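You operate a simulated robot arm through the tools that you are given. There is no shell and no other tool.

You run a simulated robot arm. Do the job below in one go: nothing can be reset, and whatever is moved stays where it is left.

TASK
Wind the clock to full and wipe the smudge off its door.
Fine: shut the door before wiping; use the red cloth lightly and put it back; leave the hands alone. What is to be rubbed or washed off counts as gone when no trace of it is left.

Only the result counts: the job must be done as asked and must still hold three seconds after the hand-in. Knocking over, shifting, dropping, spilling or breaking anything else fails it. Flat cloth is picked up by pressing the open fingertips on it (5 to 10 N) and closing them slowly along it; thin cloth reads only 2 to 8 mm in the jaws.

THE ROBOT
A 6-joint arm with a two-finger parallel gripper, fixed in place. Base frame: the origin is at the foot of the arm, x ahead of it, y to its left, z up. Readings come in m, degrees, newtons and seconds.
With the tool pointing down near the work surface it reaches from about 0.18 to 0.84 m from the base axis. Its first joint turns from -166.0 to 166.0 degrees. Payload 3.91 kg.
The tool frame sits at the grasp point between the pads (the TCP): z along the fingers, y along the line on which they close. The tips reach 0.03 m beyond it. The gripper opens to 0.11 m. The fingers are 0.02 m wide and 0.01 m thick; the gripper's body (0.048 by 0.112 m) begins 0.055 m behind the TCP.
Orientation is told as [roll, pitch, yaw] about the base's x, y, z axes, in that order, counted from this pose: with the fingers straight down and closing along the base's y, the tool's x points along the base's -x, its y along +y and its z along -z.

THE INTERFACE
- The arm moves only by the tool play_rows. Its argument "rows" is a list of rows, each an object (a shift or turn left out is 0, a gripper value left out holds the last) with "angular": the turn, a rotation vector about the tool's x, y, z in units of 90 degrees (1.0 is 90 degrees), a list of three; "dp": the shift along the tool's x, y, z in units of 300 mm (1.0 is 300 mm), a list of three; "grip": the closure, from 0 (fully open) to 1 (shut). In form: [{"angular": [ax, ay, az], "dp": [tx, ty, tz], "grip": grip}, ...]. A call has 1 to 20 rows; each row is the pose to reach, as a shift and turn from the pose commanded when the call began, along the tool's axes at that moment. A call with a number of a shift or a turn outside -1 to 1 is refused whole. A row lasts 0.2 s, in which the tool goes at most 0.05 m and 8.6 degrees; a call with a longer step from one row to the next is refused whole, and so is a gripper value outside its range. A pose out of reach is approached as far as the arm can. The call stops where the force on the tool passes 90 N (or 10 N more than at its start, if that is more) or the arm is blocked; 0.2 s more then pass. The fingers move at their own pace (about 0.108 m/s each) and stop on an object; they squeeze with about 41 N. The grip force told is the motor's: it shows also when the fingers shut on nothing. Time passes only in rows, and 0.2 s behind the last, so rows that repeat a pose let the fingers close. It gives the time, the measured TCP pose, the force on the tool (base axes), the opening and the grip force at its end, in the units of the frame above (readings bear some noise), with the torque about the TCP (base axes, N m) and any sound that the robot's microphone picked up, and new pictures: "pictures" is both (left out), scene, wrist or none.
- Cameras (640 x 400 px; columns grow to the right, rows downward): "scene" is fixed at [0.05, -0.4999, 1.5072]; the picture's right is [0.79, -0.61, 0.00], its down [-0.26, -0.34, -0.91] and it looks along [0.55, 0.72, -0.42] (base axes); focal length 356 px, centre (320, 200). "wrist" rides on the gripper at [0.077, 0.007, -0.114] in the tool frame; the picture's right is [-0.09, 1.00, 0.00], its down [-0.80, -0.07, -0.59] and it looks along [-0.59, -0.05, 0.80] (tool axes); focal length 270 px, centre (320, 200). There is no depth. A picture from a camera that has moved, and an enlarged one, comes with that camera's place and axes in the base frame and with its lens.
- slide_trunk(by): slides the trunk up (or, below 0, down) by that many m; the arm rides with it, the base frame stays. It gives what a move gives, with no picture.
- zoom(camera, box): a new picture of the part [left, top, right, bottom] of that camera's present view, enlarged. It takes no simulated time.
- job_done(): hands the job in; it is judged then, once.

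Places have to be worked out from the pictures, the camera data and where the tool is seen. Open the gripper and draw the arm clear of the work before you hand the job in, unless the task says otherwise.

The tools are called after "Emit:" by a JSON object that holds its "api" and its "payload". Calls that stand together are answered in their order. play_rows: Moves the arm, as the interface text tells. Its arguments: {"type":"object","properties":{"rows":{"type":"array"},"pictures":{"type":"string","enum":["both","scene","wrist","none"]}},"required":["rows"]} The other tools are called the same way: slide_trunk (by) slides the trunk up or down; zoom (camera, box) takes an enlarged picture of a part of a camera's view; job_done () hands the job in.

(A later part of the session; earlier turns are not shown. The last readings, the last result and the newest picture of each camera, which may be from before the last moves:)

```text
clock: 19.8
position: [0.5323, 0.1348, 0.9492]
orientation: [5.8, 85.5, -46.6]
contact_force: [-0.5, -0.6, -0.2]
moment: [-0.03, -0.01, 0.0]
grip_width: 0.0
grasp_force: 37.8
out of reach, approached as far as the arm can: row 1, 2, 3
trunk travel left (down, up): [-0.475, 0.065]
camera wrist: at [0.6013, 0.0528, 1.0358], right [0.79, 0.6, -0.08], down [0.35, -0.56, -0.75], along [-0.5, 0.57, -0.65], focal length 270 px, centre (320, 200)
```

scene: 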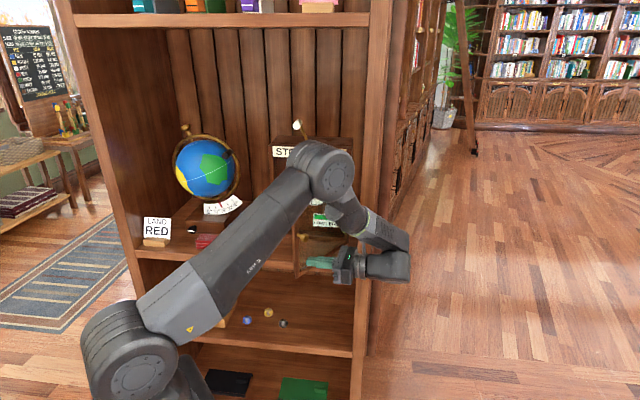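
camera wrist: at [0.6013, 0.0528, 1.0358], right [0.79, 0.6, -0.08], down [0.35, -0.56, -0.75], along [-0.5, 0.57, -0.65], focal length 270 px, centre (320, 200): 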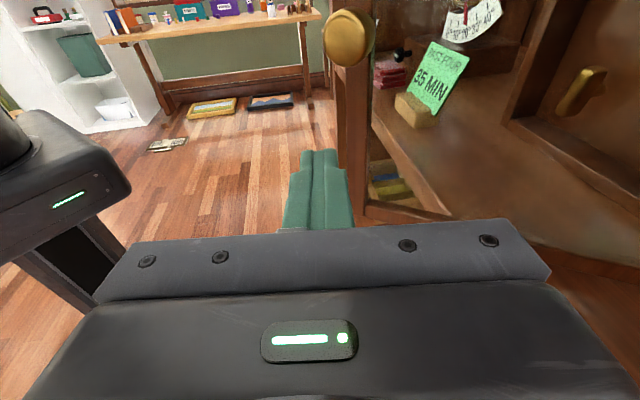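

The commands still start from an unreachable pose, so I'll turn the tool back about 36° and draw it toward the base, away from the door.

Emit:
{"api": "play_rows", "payload": {"rows": [{"dp": [0, -0.113, -0.006], "angular": [-0.08, 0, 0]}, {"dp": [0, -0.226, -0.012], "angular": [-0.16, 0, 0]}, {"dp": [0, -0.339, -0.018], "angular": [-0.24, 0, 0]}, {"dp": [0, -0.452, -0.024], "angular": [-0.32, 0, 0]}, {"dp": [0, -0.565, -0.03], "angular": [-0.4, 0, 0]}], "pictures": "both"}}

```text
clock: 21.0
position: [0.4027, 0.0224, 0.9486]
orientation: [43.7, 86.8, -43.7]
contact_force: [-0.9, -0.5, -0.8]
moment: [0.0, -0.02, -0.02]
grip_width: 0.0
grasp_force: 37.0
trunk travel left (down, up): [-0.475, 0.065]
camera wrist: at [0.4122, -0.089, 1.0308], right [1.0, 0.04, -0.05], down [-0.01, -0.63, -0.78], along [-0.06, 0.78, -0.63], focal length 270 px, centre (320, 200)
```

scene: 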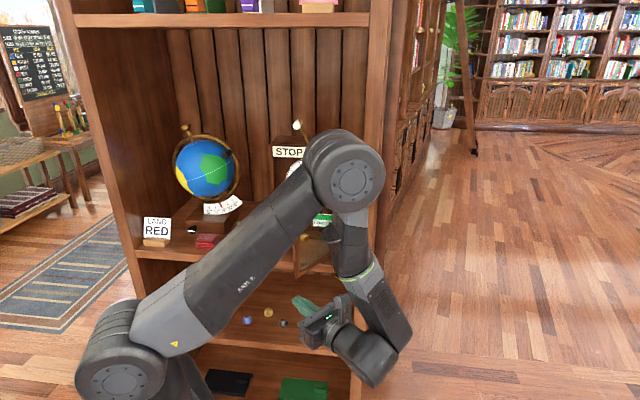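
wrist: 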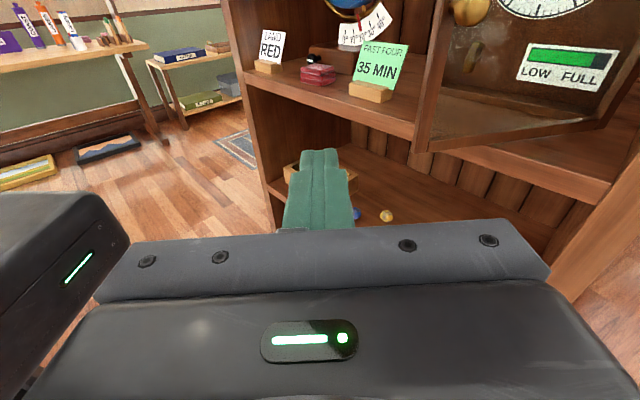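

The arm is free again with a normal pose near (0.403, 0.022, 0.949). I'll check how far the door stands open.

Emit:
{"api": "zoom", "payload": {"camera": "scene", "box": [250, 130, 410, 310]}}

Emit:
{"api": "zoom", "payload": {"camera": "wrist", "box": [380, 0, 640, 160]}}

```text
2.22 times, centred on (330, 220) of scene
camera zoom: at [0.05, -0.4999, 1.5072], right [0.79, -0.61, 0.0], down [-0.26, -0.34, -0.91], along [0.55, 0.72, -0.42], focal length 791 px, centre (298, 156)
```

zoom: 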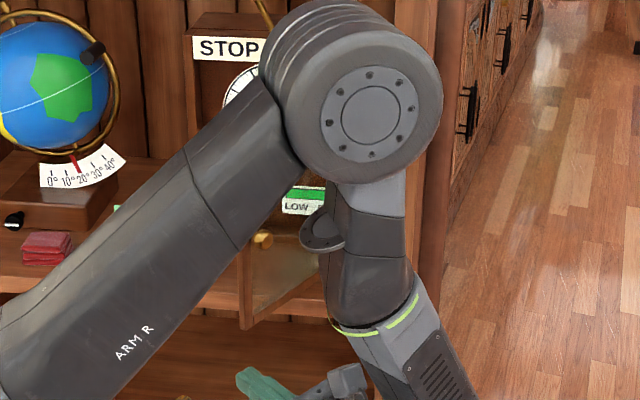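

```text
2.46 times, centred on (510, 80) of wrist
camera zoom: at [0.4122, -0.089, 1.0308], right [1.0, 0.04, -0.05], down [-0.01, -0.63, -0.78], along [-0.06, 0.78, -0.63], focal length 665 px, centre (-148, 495)
```

zoom: 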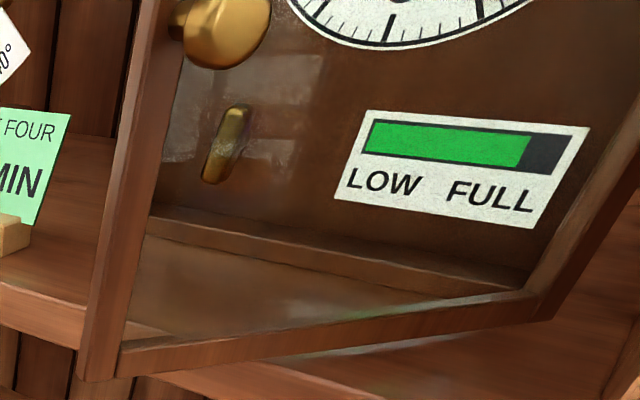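

From the corner positions the door stands at only about 60°, so I'll push it further from the inside. I'll turn the closed fingers to point along base +x and move to the left of the door's free edge.

Emit:
{"api": "play_rows", "payload": {"rows": [{"dp": [0.017, 0.005, 0.02], "angular": [-0.0811, 0, 0], "grip": 1}, {"dp": [0.033, 0.009, 0.06], "angular": [-0.1622, 0, 0]}, {"dp": [0.05, 0.014, 0.12], "angular": [-0.2433, 0, 0]}, {"dp": [0.067, 0.019, 0.18], "angular": [-0.3244, 0, 0]}, {"dp": [0.083, 0.024, 0.24], "angular": [-0.4055, 0, 0]}, {"dp": [0.1, 0.028, 0.3], "angular": [-0.4866, 0, 0]}, {"dp": [0.117, 0.033, 0.36], "angular": [-0.5677, 0, 0]}, {"dp": [0.133, 0.038, 0.42], "angular": [-0.6488, 0, 0]}, {"dp": [0.15, 0.043, 0.5], "angular": [-0.7299, 0, 0]}, {"dp": [0.167, 0.047, 0.58], "angular": [-0.811, 0, 0]}, {"dp": [0.183, 0.052, 0.65], "angular": [-0.8921, 0, 0]}, {"dp": [0.2, 0.057, 0.72], "angular": [-0.973, 0, 0]}], "pictures": "both"}}

```text
clock: 23.6
position: [0.4192, 0.0701, 1.0034]
orientation: [120.6, 87.0, -52.3]
contact_force: [0.3, 0.3, 1.0]
moment: [-0.01, -0.03, 0.0]
grip_width: 0.0002
grasp_force: 37.8
out of reach, approached as far as the arm can: row 10, 11, 12
trunk travel left (down, up): [-0.475, 0.065]
camera wrist: at [0.3049, 0.0508, 1.0784], right [0.13, -0.99, -0.04], down [-0.57, -0.04, -0.82], along [0.81, 0.13, -0.57], focal length 270 px, centre (320, 200)
```

scene: 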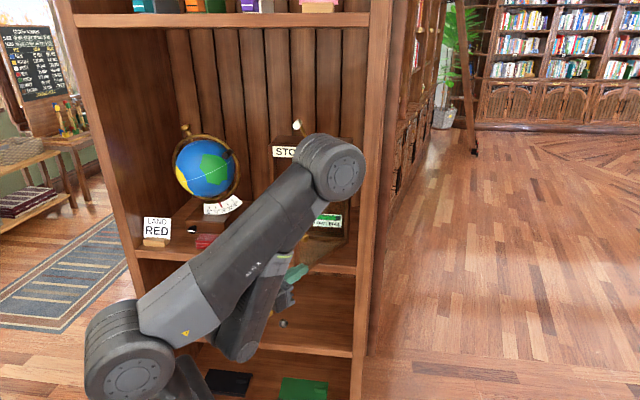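
wrist: 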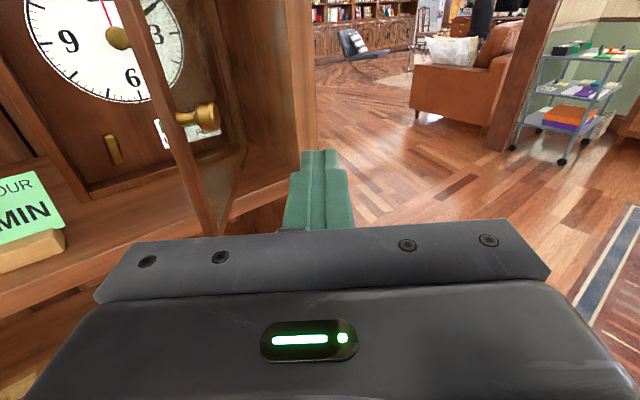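

That inward-pointing pose is too folded to reach, so I'll use the earlier heading instead (tool along the shelf normal). First I'll stand left of the door's free edge, which I place near (0.49, 0.20).

Emit:
{"api": "play_rows", "payload": {"rows": [{"dp": [0.003, -0.089, 0.004], "angular": [0.0717, 0, 0]}, {"dp": [0.007, -0.178, 0.008], "angular": [0.1433, 0, 0]}, {"dp": [0.01, -0.267, 0.012], "angular": [0.215, 0, 0]}, {"dp": [0.013, -0.355, 0.016], "angular": [0.2867, 0, 0]}, {"dp": [0.017, -0.444, 0.02], "angular": [0.3583, 0, 0]}, {"dp": [0.02, -0.533, 0.024], "angular": [0.43, 0, 0]}], "pictures": "both"}}

```text
clock: 25.0
position: [0.4115, 0.2279, 1.0003]
orientation: [91.1, 86.8, -44.9]
contact_force: [-0.4, 0.6, 0.7]
moment: [-0.02, -0.02, 0.02]
grip_width: 0.0
grasp_force: 37.1
trunk travel left (down, up): [-0.475, 0.065]
camera wrist: at [0.3304, 0.1465, 1.0786], right [0.69, -0.72, -0.03], down [-0.45, -0.39, -0.8], along [0.57, 0.57, -0.59], focal length 270 px, centre (320, 200)
```

scene: 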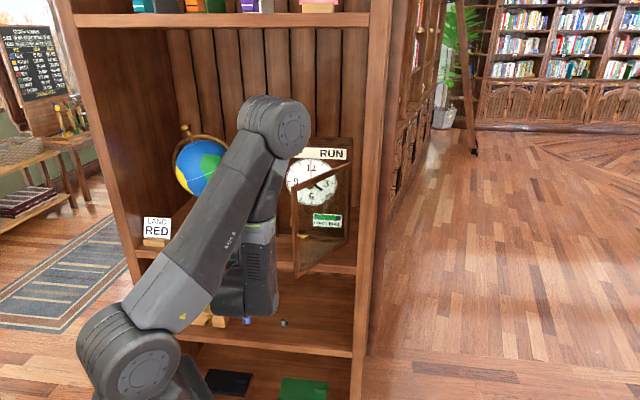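
wrist: 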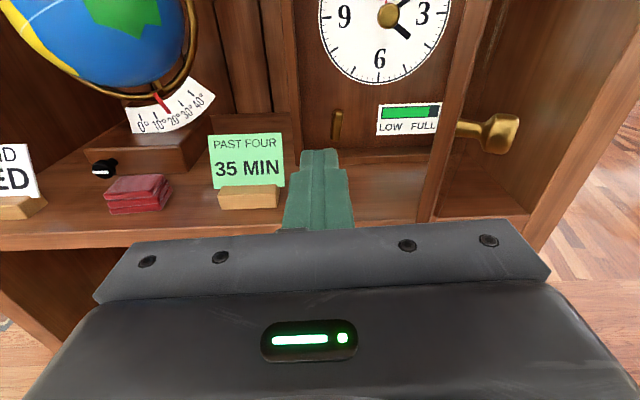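

The case interior is now in plain view with the door off to the right. I'll enlarge the key, gauge and door edge to take positions.

Emit:
{"api": "zoom", "payload": {"camera": "wrist", "box": [290, 0, 530, 180]}}

Emit:
{"api": "zoom", "payload": {"camera": "wrist", "box": [310, 90, 370, 150]}}

Emit:
{"api": "zoom", "payload": {"camera": "scene", "box": [260, 130, 370, 290]}}

Emit:
{"api": "zoom", "payload": {"camera": "wrist", "box": [80, 150, 200, 230]}}

```text
2.22 times, centred on (410, 90) of wrist
camera zoom: at [0.3304, 0.1465, 1.0786], right [0.69, -0.72, -0.03], down [-0.45, -0.39, -0.8], along [0.57, 0.57, -0.59], focal length 601 px, centre (120, 444)
```

zoom: 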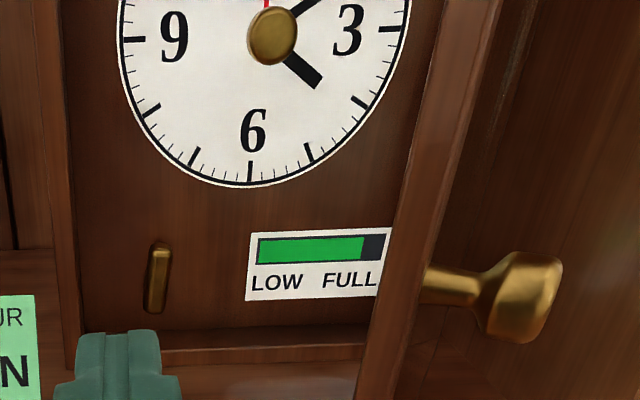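

```text
6.67 times, centred on (340, 120) of wrist
camera zoom: at [0.3304, 0.1465, 1.0786], right [0.69, -0.72, -0.03], down [-0.45, -0.39, -0.8], along [0.57, 0.57, -0.59], focal length 1802 px, centre (187, 733)
```

zoom: 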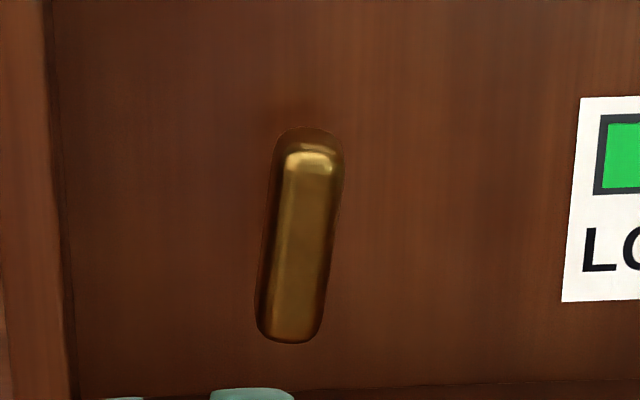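

```text
2.50 times, centred on (315, 210) of scene
camera zoom: at [0.05, -0.4999, 1.5072], right [0.79, -0.61, 0.0], down [-0.26, -0.34, -0.91], along [0.55, 0.72, -0.42], focal length 890 px, centre (332, 175)
```

zoom: 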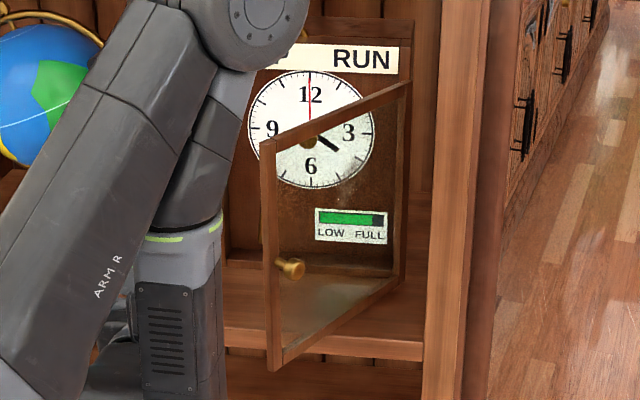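

```text
5.00 times, centred on (140, 190) of wrist
camera zoom: at [0.3304, 0.1465, 1.0786], right [0.69, -0.72, -0.03], down [-0.45, -0.39, -0.8], along [0.57, 0.57, -0.59], focal length 1351 px, centre (1220, 250)
```

zoom: 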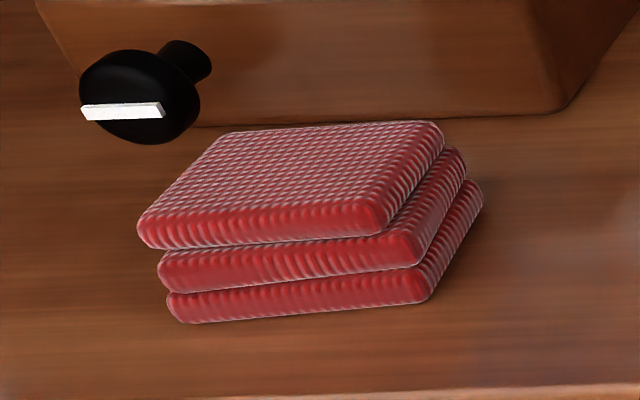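

The key is an upright brass bar near (0.63, 0.40, 0.927). I'll slide forward to the left of the door, then push it sideways with the closed gripper until it stands near 85°.

Emit:
{"api": "play_rows", "payload": {"rows": [{"dp": [0, 0, 0.155], "angular": [0, 0, 0.0356], "grip": 1}, {"dp": [0, 0, 0.31], "angular": [0, 0, 0.0356]}, {"dp": [0, 0, 0.467], "angular": [0, 0, 0.0356]}, {"dp": [0, 0.06, 0.467], "angular": [0, 0, 0.0356]}, {"dp": [0, 0.12, 0.467], "angular": [0, 0, 0.0356]}, {"dp": [0, 0.18, 0.467], "angular": [0, 0, 0.0356]}, {"dp": [0, 0.24, 0.467], "angular": [0, 0, 0.0356]}, {"dp": [0, 0.3, 0.467], "angular": [0, 0, 0.0356]}, {"dp": [0, 0.36, 0.467], "angular": [0, 0, 0.0356]}, {"dp": [0, 0.36, 0.467], "angular": [0, 0, 0.0356]}], "pictures": "both"}}

```text
clock: 27.2
position: [0.587, 0.2451, 1.0083]
orientation: [-170.4, 89.8, 53.5]
contact_force: [0.6, -0.2, 0.1]
moment: [0.01, -0.01, 0.0]
grip_width: 0.0002
grasp_force: 38.2
trunk travel left (down, up): [-0.475, 0.065]
camera wrist: at [0.5093, 0.1608, 1.0856], right [0.69, -0.72, -0.09], down [-0.48, -0.36, -0.8], along [0.54, 0.6, -0.59], focal length 270 px, centre (320, 200)
```

scene: 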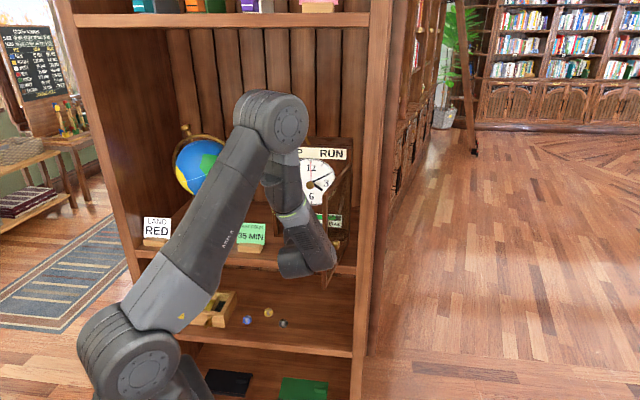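
wrist: 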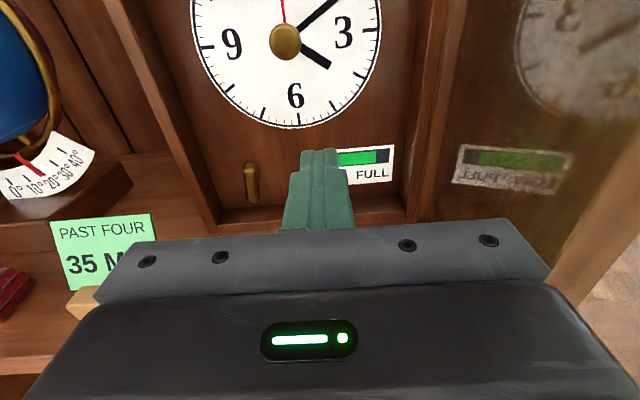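

The door now stands nearly square to the clock with no load on the gripper. I'll enlarge the key to work out the approach.

Emit:
{"api": "zoom", "payload": {"camera": "wrist", "box": [200, 140, 320, 230]}}

Emit:
{"api": "zoom", "payload": {"camera": "scene", "box": [260, 130, 370, 290]}}

```text
4.44 times, centred on (260, 185) of wrist
camera zoom: at [0.5093, 0.1608, 1.0856], right [0.69, -0.72, -0.09], down [-0.48, -0.36, -0.8], along [0.54, 0.6, -0.59], focal length 1201 px, centre (587, 267)
```

zoom: 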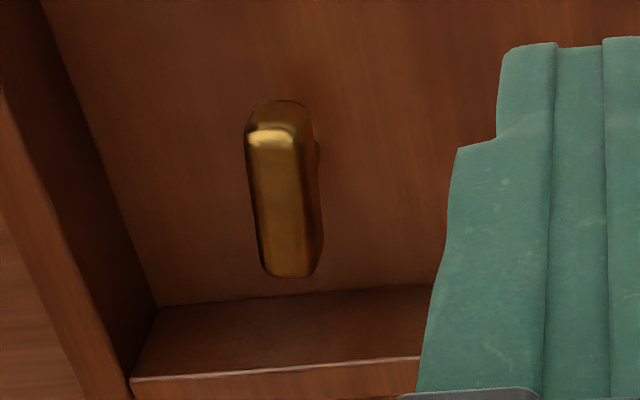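

```text
2.50 times, centred on (315, 210) of scene
camera zoom: at [0.05, -0.4999, 1.5072], right [0.79, -0.61, 0.0], down [-0.26, -0.34, -0.91], along [0.55, 0.72, -0.42], focal length 890 px, centre (332, 175)
```

zoom: 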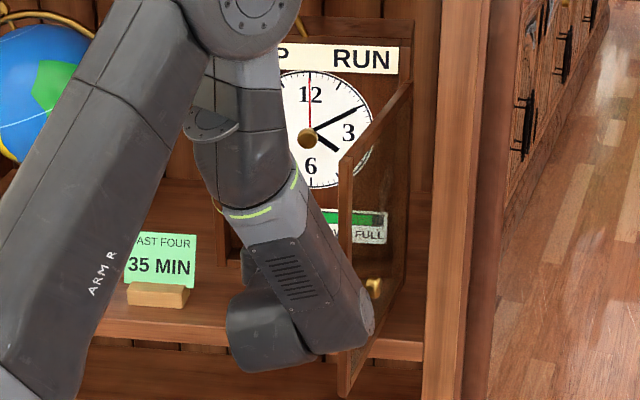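

The key's front centre comes out at about (0.627, 0.399, 0.929). I'll part the fingers to about 6 cm and move to 8 cm in front of it.

Emit:
{"api": "play_rows", "payload": {"rows": [{"dp": [-0.09, -0.1, 0], "angular": [0.012, 0, 0], "grip": 0.45}, {"dp": [-0.18, -0.2, 0], "angular": [0.012, 0, 0]}, {"dp": [-0.263, -0.272, 0], "angular": [0.012, 0, 0]}, {"dp": [-0.263, -0.272, 0.083], "angular": [0.012, 0, 0]}, {"dp": [-0.263, -0.272, 0.167], "angular": [0.012, 0, 0]}, {"dp": [-0.263, -0.272, 0.167], "angular": [0.012, 0, 0]}], "pictures": "both"}}

Emit:
{"api": "zoom", "payload": {"camera": "wrist", "box": [230, 60, 410, 240]}}

```text
clock: 28.6
position: [0.5669, 0.3422, 0.929]
orientation: [-167.4, 90.0, 57.6]
contact_force: [-0.4, 0.6, -0.4]
moment: [0.0, 0.0, 0.01]
grip_width: 0.0611
grasp_force: 0.0
trunk travel left (down, up): [-0.475, 0.065]
camera wrist: at [0.4905, 0.2552, 1.0059], right [0.7, -0.7, -0.09], down [-0.47, -0.37, -0.8], along [0.53, 0.61, -0.59], focal length 270 px, centre (320, 200)
```

scene: 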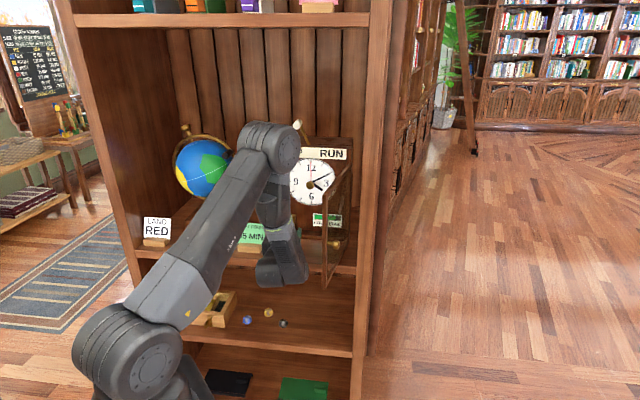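
wrist: 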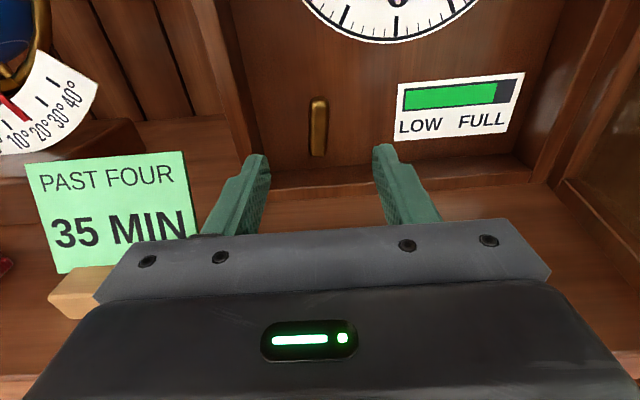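

```text
2.22 times, centred on (320, 150) of wrist
camera zoom: at [0.4905, 0.2552, 1.0059], right [0.7, -0.7, -0.09], down [-0.47, -0.37, -0.8], along [0.53, 0.61, -0.59], focal length 601 px, centre (320, 311)
```

zoom: 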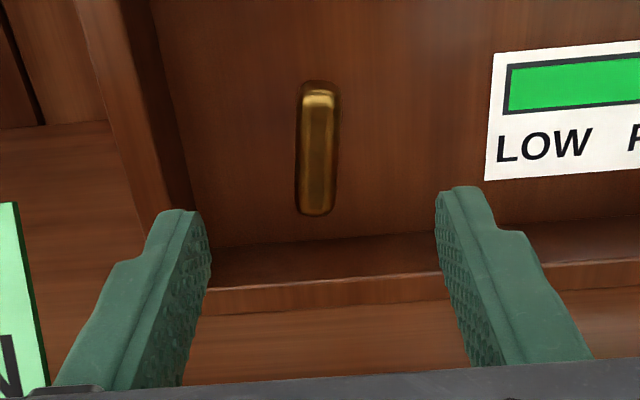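

The key is centred between the fingers, its face about 8 cm ahead. I'll advance 6 cm and look again before closing.

Emit:
{"api": "play_rows", "payload": {"rows": [{"dp": [-0.004, -0.002, 0.1]}, {"dp": [-0.004, -0.002, 0.207]}, {"dp": [-0.004, -0.002, 0.207]}], "pictures": "wrist"}}

Emit:
{"api": "zoom", "payload": {"camera": "wrist", "box": [230, 100, 410, 240]}}

```text
clock: 29.4
position: [0.6109, 0.3865, 0.9297]
orientation: [-153.4, 89.9, 71.6]
contact_force: [-0.3, 0.0, 0.1]
moment: [-0.02, -0.01, 0.01]
grip_width: 0.0605
grasp_force: 0.1
trunk travel left (down, up): [-0.475, 0.065]
camera wrist: at [0.5342, 0.2999, 1.0071], right [0.7, -0.7, -0.09], down [-0.47, -0.37, -0.8], along [0.53, 0.61, -0.59], focal length 270 px, centre (320, 200)
```

wrist: 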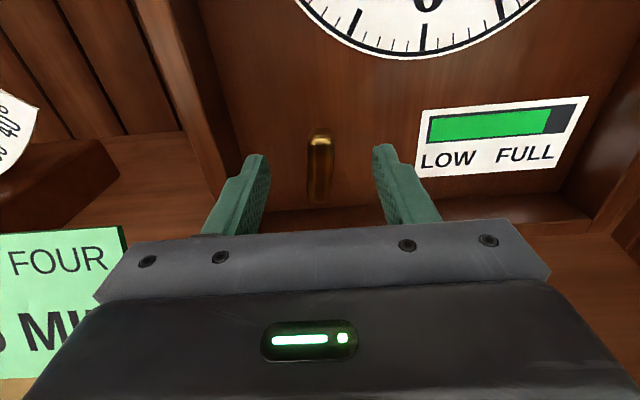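

```text
2.86 times, centred on (320, 170) of wrist
camera zoom: at [0.5342, 0.2999, 1.0071], right [0.7, -0.7, -0.09], down [-0.47, -0.37, -0.8], along [0.53, 0.61, -0.59], focal length 772 px, centre (320, 286)
```

zoom: 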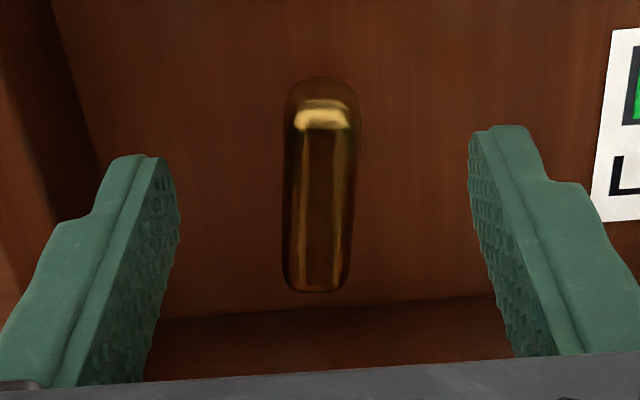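

The bar's face is about 18 mm ahead, so the fingertips already reach past it. I'll ease in 3 mm more and close on the key.

Emit:
{"api": "play_rows", "payload": {"rows": [{"dp": [0, 0, 0.01], "grip": 0.45}, {"dp": [0, 0, 0.01], "grip": 0.7}, {"dp": [0, 0, 0.01], "grip": 0.85}, {"dp": [0, 0, 0.01], "grip": 1}, {"dp": [0, 0, 0.01], "grip": 1}, {"dp": [0, 0, 0.01], "grip": 1}], "pictures": "wrist"}}

Emit:
{"api": "zoom", "payload": {"camera": "wrist", "box": [230, 60, 610, 240]}}

```text
clock: 30.8
position: [0.6121, 0.3889, 0.9294]
orientation: [179.9, 89.9, 45.0]
contact_force: [-2.7, 4.1, -1.2]
moment: [-0.01, 0.02, 0.18]
grip_width: 0.0158
grasp_force: 45.4
trunk travel left (down, up): [-0.475, 0.065]
camera wrist: at [0.5355, 0.3023, 1.0067], right [0.7, -0.7, -0.09], down [-0.47, -0.37, -0.8], along [0.53, 0.61, -0.59], focal length 270 px, centre (320, 200)
```

wrist: 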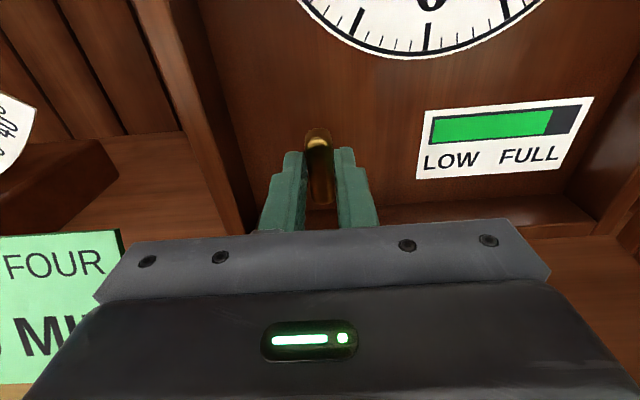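

```text
1.68 times, centred on (420, 150) of wrist
camera zoom: at [0.5355, 0.3023, 1.0067], right [0.7, -0.7, -0.09], down [-0.47, -0.37, -0.8], along [0.53, 0.61, -0.59], focal length 455 px, centre (152, 284)
```

zoom: 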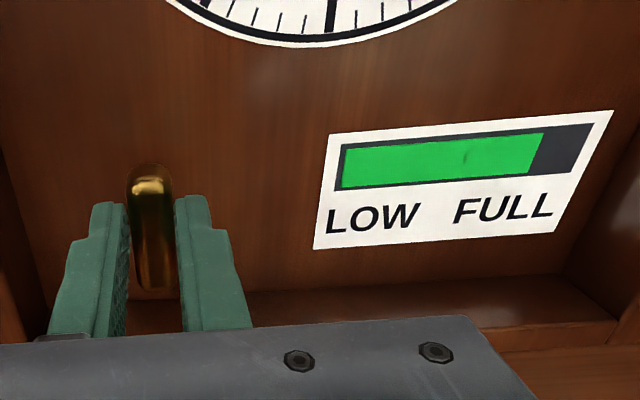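

The key is held at 15.8 mm and the gauge reads about 80%. I'll turn it 30° clockwise as a trial and watch the gauge and torque.

Emit:
{"api": "play_rows", "payload": {"rows": [{"angular": [0, 0, 0.0667], "grip": 1}, {"angular": [0, 0, 0.1333]}, {"angular": [0, 0, 0.2]}, {"angular": [0, 0, 0.2667]}, {"angular": [0, 0, 0.3333]}], "pictures": "both"}}

Emit:
{"api": "zoom", "payload": {"camera": "wrist", "box": [230, 0, 610, 240]}}

Emit:
{"api": "zoom", "payload": {"camera": "scene", "box": [260, 130, 370, 290]}}

```text
clock: 32.0
position: [0.615, 0.3867, 0.9295]
orientation: [-90.4, 59.9, 134.5]
contact_force: [16.0, 5.7, 6.3]
moment: [-0.4, 0.43, 0.3]
grip_width: 0.0158
grasp_force: 45.2
trunk travel left (down, up): [-0.475, 0.065]
camera wrist: at [0.564, 0.2733, 0.9916], right [0.58, -0.58, -0.58], down [-0.75, -0.09, -0.66], along [0.33, 0.81, -0.48], focal length 270 px, centre (320, 200)
```

scene: 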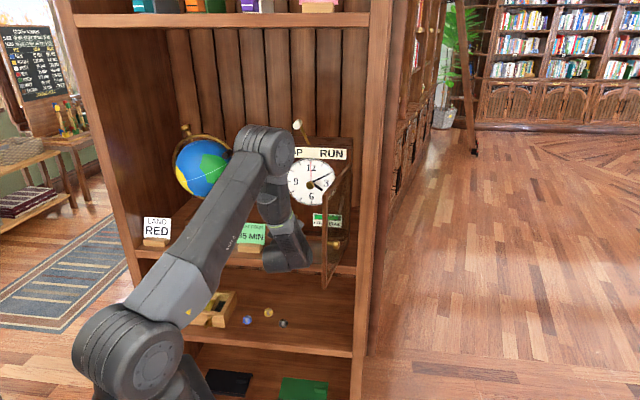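
wrist: 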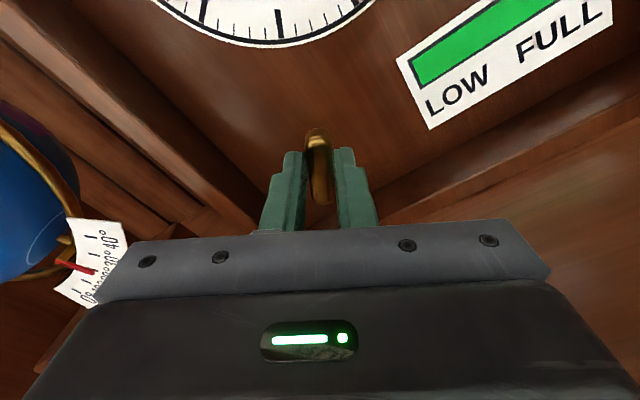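

```text
1.67 times, centred on (420, 120) of wrist
camera zoom: at [0.564, 0.2733, 0.9916], right [0.58, -0.58, -0.58], down [-0.75, -0.09, -0.66], along [0.33, 0.81, -0.48], focal length 450 px, centre (153, 333)
```

zoom: 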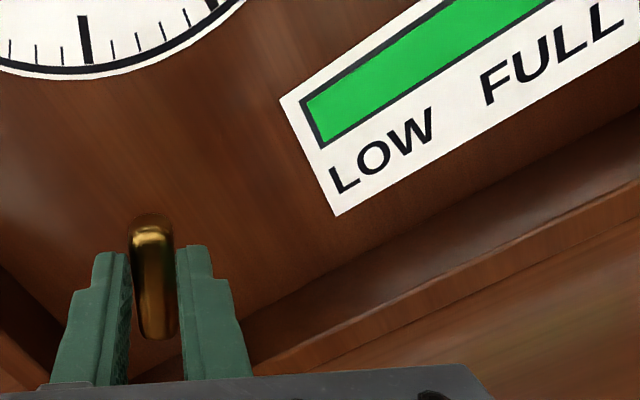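

```text
2.50 times, centred on (315, 210) of scene
camera zoom: at [0.05, -0.4999, 1.5072], right [0.79, -0.61, 0.0], down [-0.26, -0.34, -0.91], along [0.55, 0.72, -0.42], focal length 890 px, centre (332, 175)
```

zoom: 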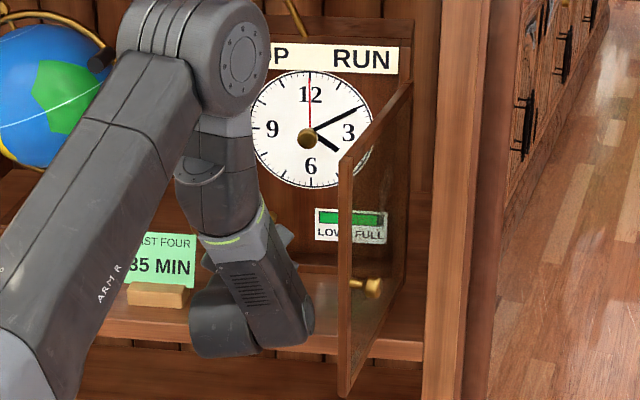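

The key turns with the gripper. I'll read the gauge from the scene camera.

Emit:
{"api": "zoom", "payload": {"camera": "scene", "box": [308, 208, 348, 233]}}

Emit:
{"api": "zoom", "payload": {"camera": "wrist", "box": [450, 0, 640, 120]}}

```text
16.00 times, centred on (328, 220) of scene
camera zoom: at [0.05, -0.4999, 1.5072], right [0.79, -0.61, 0.0], down [-0.26, -0.34, -0.91], along [0.55, 0.72, -0.42], focal length 5693 px, centre (192, -128)
```

zoom: 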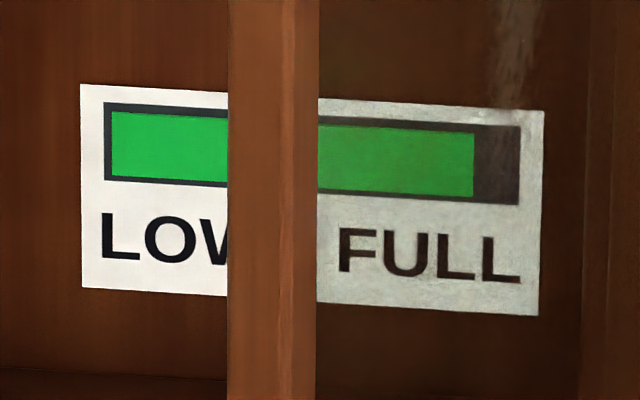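

```text
3.33 times, centred on (545, 60) of wrist
camera zoom: at [0.564, 0.2733, 0.9916], right [0.58, -0.58, -0.58], down [-0.75, -0.09, -0.66], along [0.33, 0.81, -0.48], focal length 901 px, centre (-430, 667)
```

zoom: 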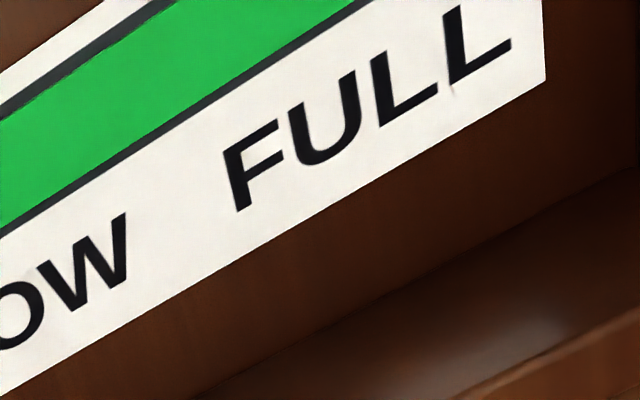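

The gauge rose from about 83% to 89% with the 30° clockwise turn, so that is the right way. I'll turn another 30° and read it again.

Emit:
{"api": "play_rows", "payload": {"rows": [{"dp": [0.0018, 0.0005, 0.0027], "angular": [0, 0, 0.0667], "grip": 1}, {"dp": [0.0018, 0.0005, 0.0027], "angular": [0, 0, 0.1333]}, {"dp": [0.0018, 0.0005, 0.0027], "angular": [0, 0, 0.2]}, {"dp": [0.0018, 0.0005, 0.0027], "angular": [0, 0, 0.2667]}, {"dp": [0.0018, 0.0005, 0.0027], "angular": [0, 0, 0.3333]}], "pictures": "both"}}

Emit:
{"api": "zoom", "payload": {"camera": "scene", "box": [308, 208, 348, 233]}}

```text
clock: 33.2
position: [0.6157, 0.3858, 0.9252]
orientation: [-89.9, 29.7, 134.9]
contact_force: [15.9, -14.3, -8.8]
moment: [0.11, -0.28, -1.46]
grip_width: 0.0156
grasp_force: 45.2
trunk travel left (down, up): [-0.475, 0.065]
camera wrist: at [0.5839, 0.2536, 0.9589], right [0.29, -0.3, -0.91], down [-0.94, 0.1, -0.33], along [0.19, 0.95, -0.25], focal length 270 px, centre (320, 200)
```

scene: 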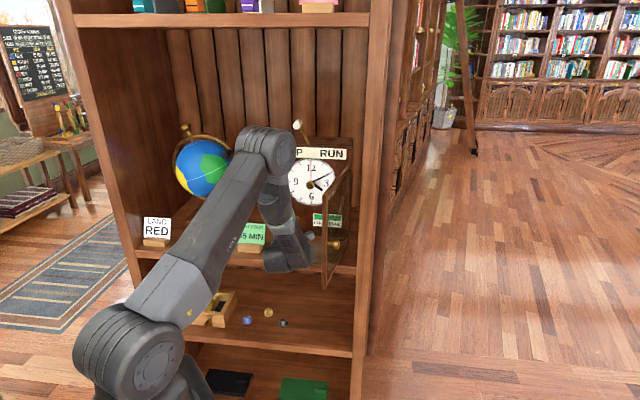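
wrist: 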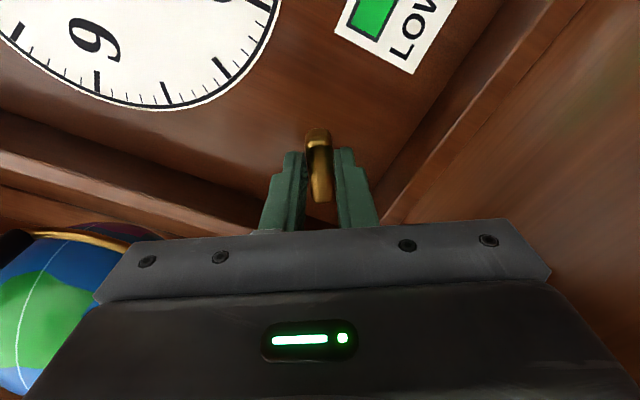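

```text
16.00 times, centred on (328, 220) of scene
camera zoom: at [0.05, -0.4999, 1.5072], right [0.79, -0.61, 0.0], down [-0.26, -0.34, -0.91], along [0.55, 0.72, -0.42], focal length 5693 px, centre (192, -128)
```

zoom: 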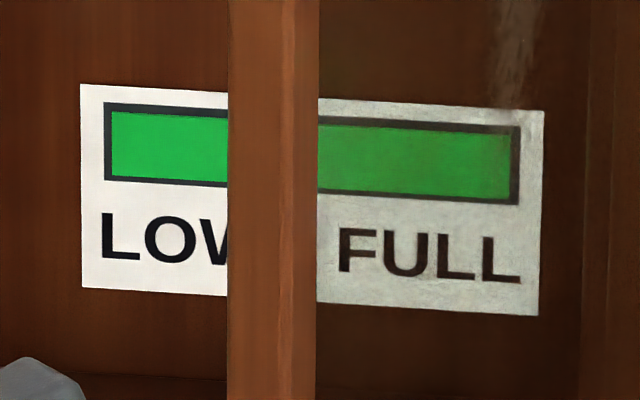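

The gauge looks full or within a percent of it. I'll enlarge its right end closely before deciding on any further turn.

Emit:
{"api": "zoom", "payload": {"camera": "scene", "box": [334, 213, 344, 223]}}

Emit:
{"api": "zoom", "payload": {"camera": "scene", "box": [312, 211, 322, 221]}}

```text
16.00 times, centred on (339, 218) of scene
camera zoom: at [0.05, -0.4999, 1.5072], right [0.79, -0.61, 0.0], down [-0.26, -0.34, -0.91], along [0.55, 0.72, -0.42], focal length 5693 px, centre (16, -88)
```

zoom: 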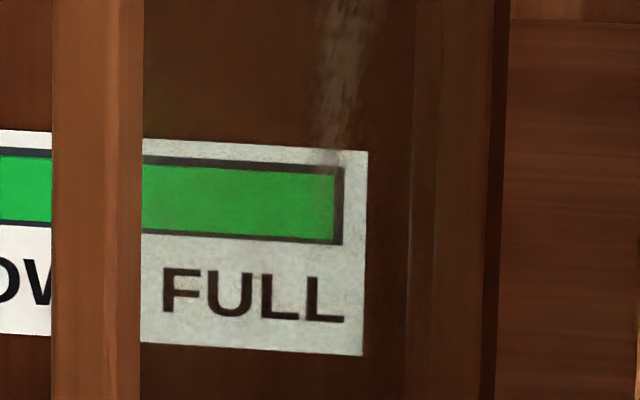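

```text
16.00 times, centred on (317, 216) of scene
camera zoom: at [0.05, -0.4999, 1.5072], right [0.79, -0.61, 0.0], down [-0.26, -0.34, -0.91], along [0.55, 0.72, -0.42], focal length 5693 px, centre (368, -56)
```

zoom: 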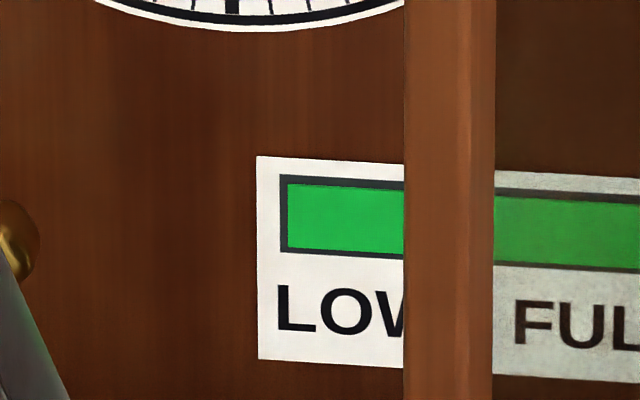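

The right border is only a pixel or two wider than the left, so the gauge is within about half a percent of full. I'll turn 6° more, easing the side load, and see whether there is a stop.

Emit:
{"api": "play_rows", "payload": {"rows": [{"dp": [0.0022, 0.0028, 0], "angular": [0, 0, 0.033], "grip": 1}, {"dp": [0.0022, 0.0028, 0], "angular": [0, 0, 0.0667]}], "pictures": "none"}}

Emit:
{"api": "zoom", "payload": {"camera": "scene", "box": [334, 213, 344, 223]}}

Emit:
{"api": "zoom", "payload": {"camera": "wrist", "box": [230, 0, 610, 240]}}

```text
clock: 33.8
position: [0.617, 0.3841, 0.925]
orientation: [-89.8, 23.8, 135.0]
contact_force: [12.9, -17.4, -16.1]
moment: [0.02, -0.21, -1.5]
grip_width: 0.0158
grasp_force: 45.3
trunk travel left (down, up): [-0.475, 0.065]
```

```text
16.00 times, centred on (339, 218) of scene
camera zoom: at [0.05, -0.4999, 1.5072], right [0.79, -0.61, 0.0], down [-0.26, -0.34, -0.91], along [0.55, 0.72, -0.42], focal length 5693 px, centre (16, -88)
```

zoom: 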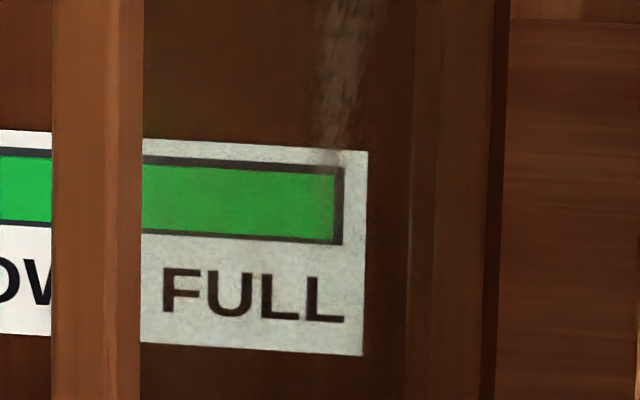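

```text
1.67 times, centred on (420, 120) of wrist
camera zoom: at [0.5865, 0.2512, 0.9509], right [0.22, -0.23, -0.95], down [-0.96, 0.12, -0.26], along [0.17, 0.97, -0.19], focal length 450 px, centre (153, 333)
```

zoom: 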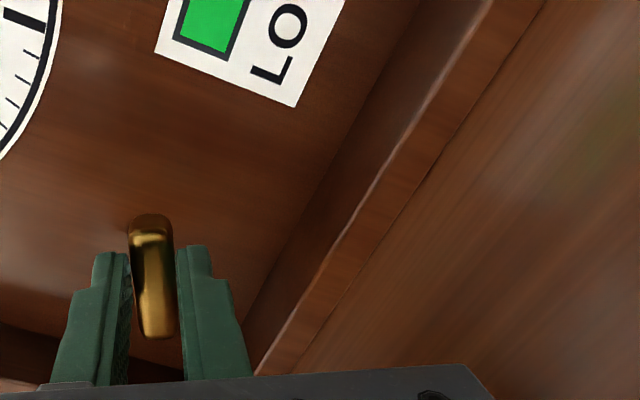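

The gauge no longer moves and the key now slips slightly in the jaws, so the winding has reached its stop at FULL. I'll release the key, back off, and check that it holds.

Emit:
{"api": "play_rows", "payload": {"rows": [{"dp": [0, 0, 0], "grip": 0.8}, {"dp": [0, 0, 0], "grip": 0.6}, {"dp": [0, 0, 0], "grip": 0.55}, {"dp": [0, 0, -0.12], "grip": 0.55}, {"dp": [0, 0, -0.28], "grip": 0.55}], "pictures": "both"}}

Emit:
{"api": "zoom", "payload": {"camera": "scene", "box": [308, 208, 348, 233]}}

Emit:
{"api": "zoom", "payload": {"camera": "wrist", "box": [230, 0, 610, 240]}}

```text
clock: 35.0
position: [0.5564, 0.328, 0.9281]
orientation: [-90.1, 24.1, 135.0]
contact_force: [0.5, 0.0, 0.0]
moment: [-0.01, 0.0, -0.03]
grip_width: 0.0495
grasp_force: 0.0
trunk travel left (down, up): [-0.475, 0.065]
camera wrist: at [0.5257, 0.1951, 0.9536], right [0.23, -0.23, -0.95], down [-0.96, 0.12, -0.26], along [0.17, 0.97, -0.19], focal length 270 px, centre (320, 200)
```

scene: 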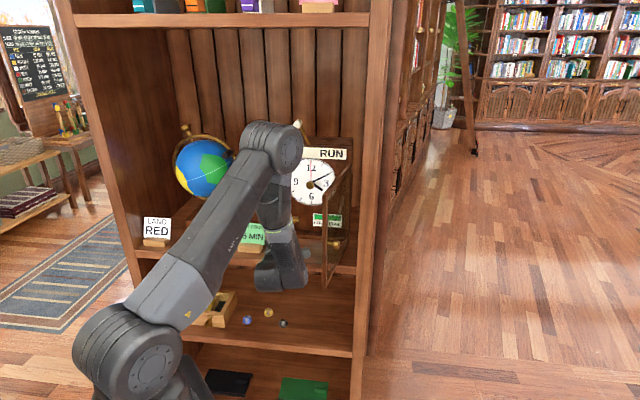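
wrist: 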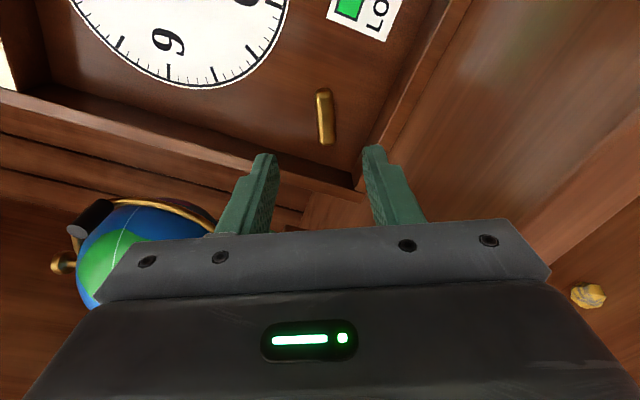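

```text
16.00 times, centred on (328, 220) of scene
camera zoom: at [0.05, -0.4999, 1.5072], right [0.79, -0.61, 0.0], down [-0.26, -0.34, -0.91], along [0.55, 0.72, -0.42], focal length 5693 px, centre (192, -128)
```

zoom: 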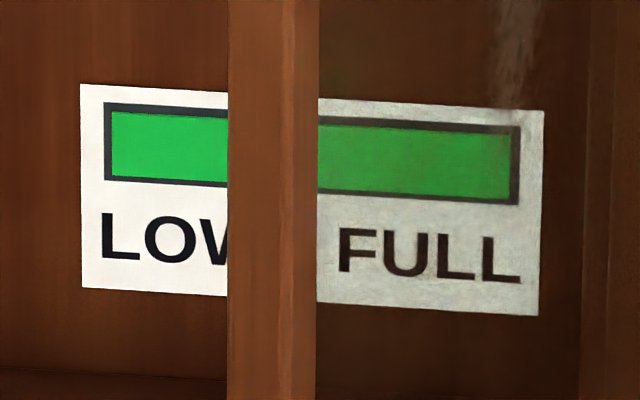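

```text
1.67 times, centred on (420, 120) of wrist
camera zoom: at [0.5257, 0.1951, 0.9536], right [0.23, -0.23, -0.95], down [-0.96, 0.12, -0.26], along [0.17, 0.97, -0.19], focal length 450 px, centre (153, 333)
```

zoom: 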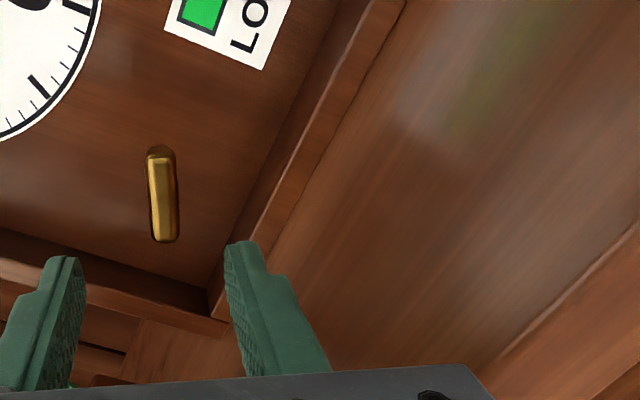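

The gauge stays full after release. I'll back out of the case, roll the tool upright again and rise to z about 1.06, closing the fingers so they can push the door shut from outside.

Emit:
{"api": "play_rows", "payload": {"rows": [{"dp": [0, 0, -0.14], "angular": [0, 0, 0], "grip": 0.55}, {"dp": [0, 0, -0.28], "angular": [0, 0, -0.08]}, {"dp": [0.027, -0.06, -0.42], "angular": [0, 0, -0.16], "grip": 1}, {"dp": [0.054, -0.12, -0.56], "angular": [0, 0, -0.25]}, {"dp": [0.08, -0.18, -0.7], "angular": [0, 0, -0.34]}, {"dp": [0.107, -0.24, -0.82], "angular": [0, 0, -0.43]}, {"dp": [0.134, -0.3, -0.885], "angular": [0, 0, -0.52]}, {"dp": [0.16, -0.36, -0.885], "angular": [0, 0, -0.61]}, {"dp": [0.179, -0.402, -0.885], "angular": [0, 0, -0.7]}, {"dp": [0.179, -0.402, -0.885], "angular": [0, 0, -0.736]}], "pictures": "both"}}

```text
clock: 37.2
position: [0.3662, 0.138, 1.0589]
orientation: [107.9, 89.7, -27.1]
contact_force: [-0.4, -0.7, -0.2]
moment: [-0.01, 0.03, 0.04]
grip_width: 0.0001
grasp_force: 37.7
trunk travel left (down, up): [-0.475, 0.065]
camera wrist: at [0.288, 0.0525, 1.1363], right [0.7, -0.7, -0.08], down [-0.47, -0.37, -0.8], along [0.53, 0.6, -0.59], focal length 270 px, centre (320, 200)
```

scene: 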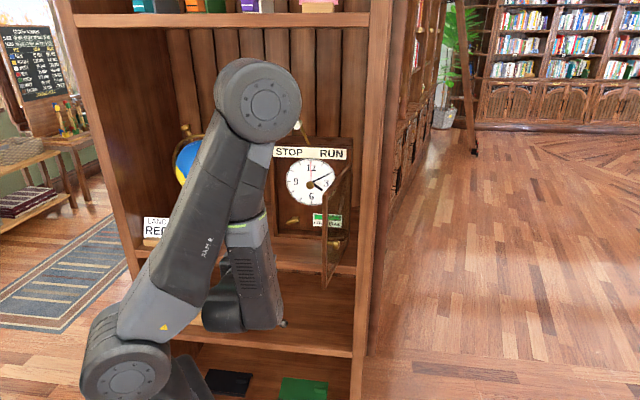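
wrist: 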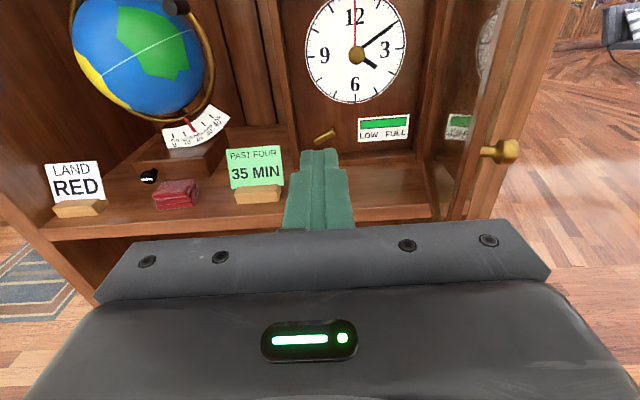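

The gauge reads full through the open door, and the knob base is near (0.561, 0.114), which puts the door at about 86°. I'll pass in front of its free edge to its outer side, above knob height.

Emit:
{"api": "play_rows", "payload": {"rows": [{"dp": [0, 0.145, 0], "grip": 1}, {"dp": [0, 0.29, 0]}, {"dp": [0, 0.435, 0]}, {"dp": [0, 0.58, 0]}, {"dp": [0, 0.725, 0]}, {"dp": [0, 0.865, 0]}, {"dp": [0, 0.865, 0.13]}, {"dp": [0, 0.865, 0.27]}], "pictures": "both"}}

```text
clock: 39.0
position: [0.609, 0.0124, 1.0592]
orientation: [111.8, 89.8, -23.2]
contact_force: [0.4, -0.2, 0.1]
moment: [0.0, -0.03, 0.0]
grip_width: 0.0
grasp_force: 37.5
trunk travel left (down, up): [-0.475, 0.065]
camera wrist: at [0.5317, -0.0729, 1.1376], right [0.7, -0.7, -0.08], down [-0.47, -0.37, -0.8], along [0.53, 0.6, -0.59], focal length 270 px, centre (320, 200)
```

scene: 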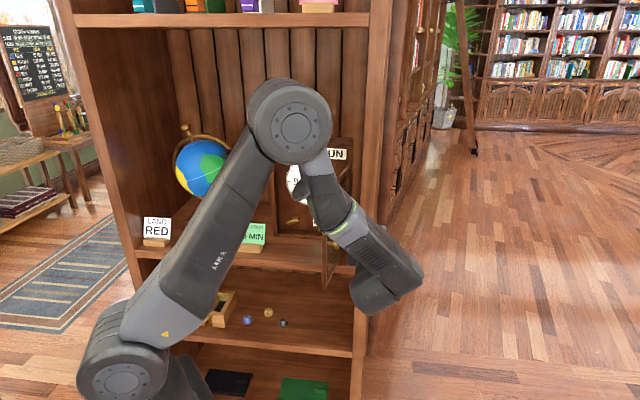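
wrist: 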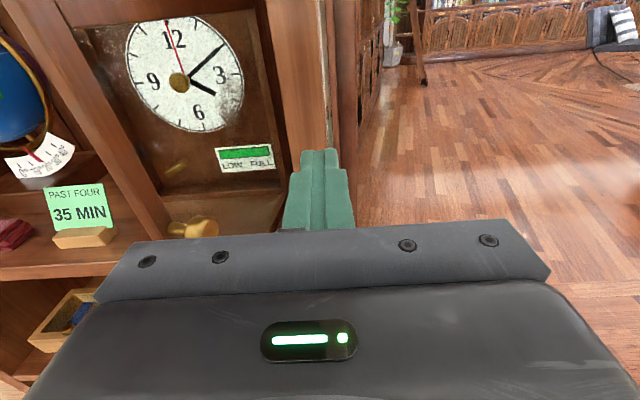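

I'm on the outer side of the door now, with nothing touching. I'll sweep left along the door's arc with the closed fingers to bring it to about 45°.

Emit:
{"api": "play_rows", "payload": {"rows": [{"dp": [0, -0.145, 0.011], "grip": 1}, {"dp": [0, -0.289, 0.022]}, {"dp": [0, -0.376, 0.03]}, {"dp": [0, -0.462, 0.038]}, {"dp": [0, -0.558, 0.073]}, {"dp": [0, -0.655, 0.109]}, {"dp": [0, -0.74, 0.168]}, {"dp": [0, -0.825, 0.227]}], "pictures": "both"}}

```text
clock: 40.8
position: [0.4811, 0.2362, 1.0604]
orientation: [105.6, 89.6, -29.4]
contact_force: [-0.5, -0.6, -0.7]
moment: [-0.01, -0.01, 0.03]
grip_width: 0.0
grasp_force: 37.7
trunk travel left (down, up): [-0.475, 0.065]
camera wrist: at [0.4036, 0.1504, 1.1374], right [0.7, -0.71, -0.08], down [-0.47, -0.37, -0.8], along [0.53, 0.6, -0.59], focal length 270 px, centre (320, 200)
```

scene: 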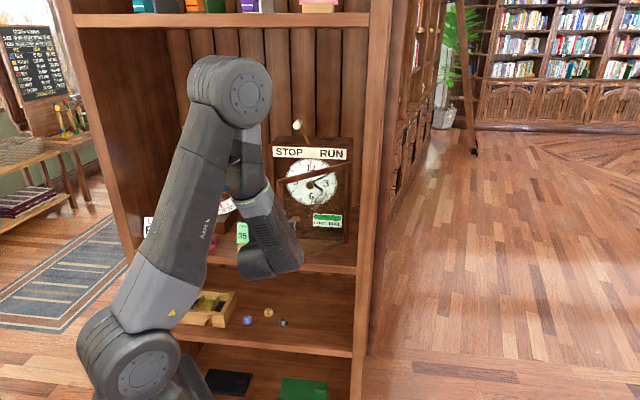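
wrist: 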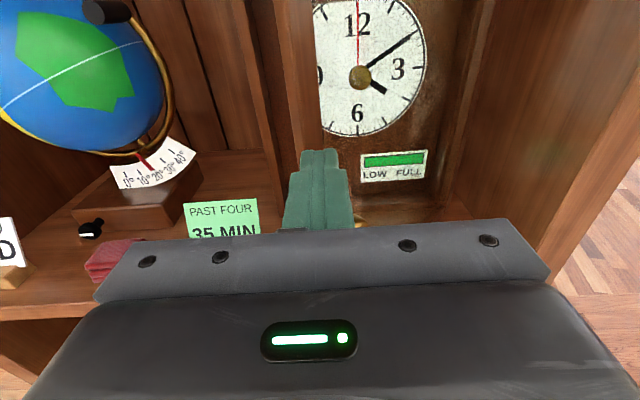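

The door has followed to roughly 40°. I'll check where the fingers touch it before the last part.

Emit:
{"api": "zoom", "payload": {"camera": "wrist", "box": [230, 0, 480, 240]}}

Emit:
{"api": "zoom", "payload": {"camera": "scene", "box": [230, 120, 370, 290]}}

```text
1.67 times, centred on (355, 120) of wrist
camera zoom: at [0.4036, 0.1504, 1.1374], right [0.7, -0.71, -0.08], down [-0.47, -0.37, -0.8], along [0.53, 0.6, -0.59], focal length 450 px, centre (262, 333)
```

zoom: 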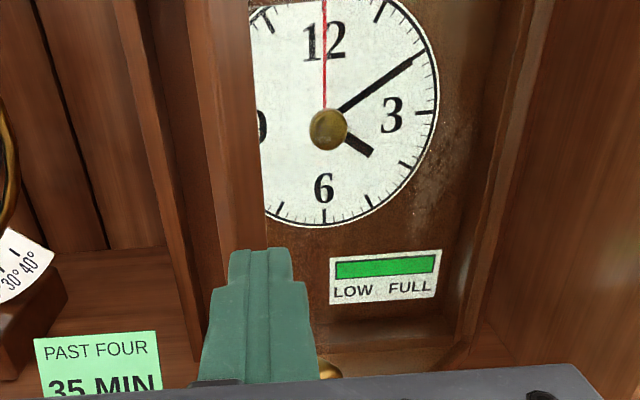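

```text
2.35 times, centred on (300, 205) of scene
camera zoom: at [0.05, -0.4999, 1.5072], right [0.79, -0.61, 0.0], down [-0.26, -0.34, -0.91], along [0.55, 0.72, -0.42], focal length 837 px, centre (367, 188)
```

zoom: 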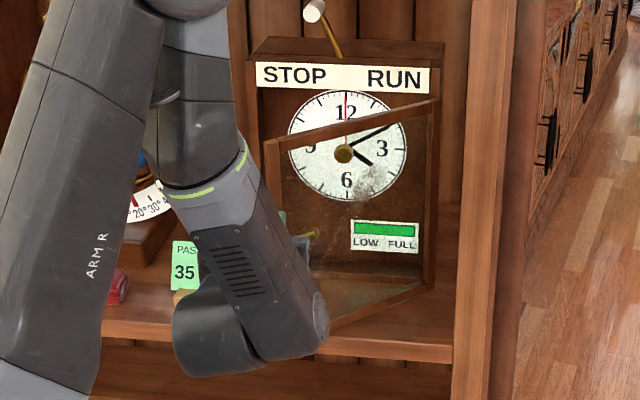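

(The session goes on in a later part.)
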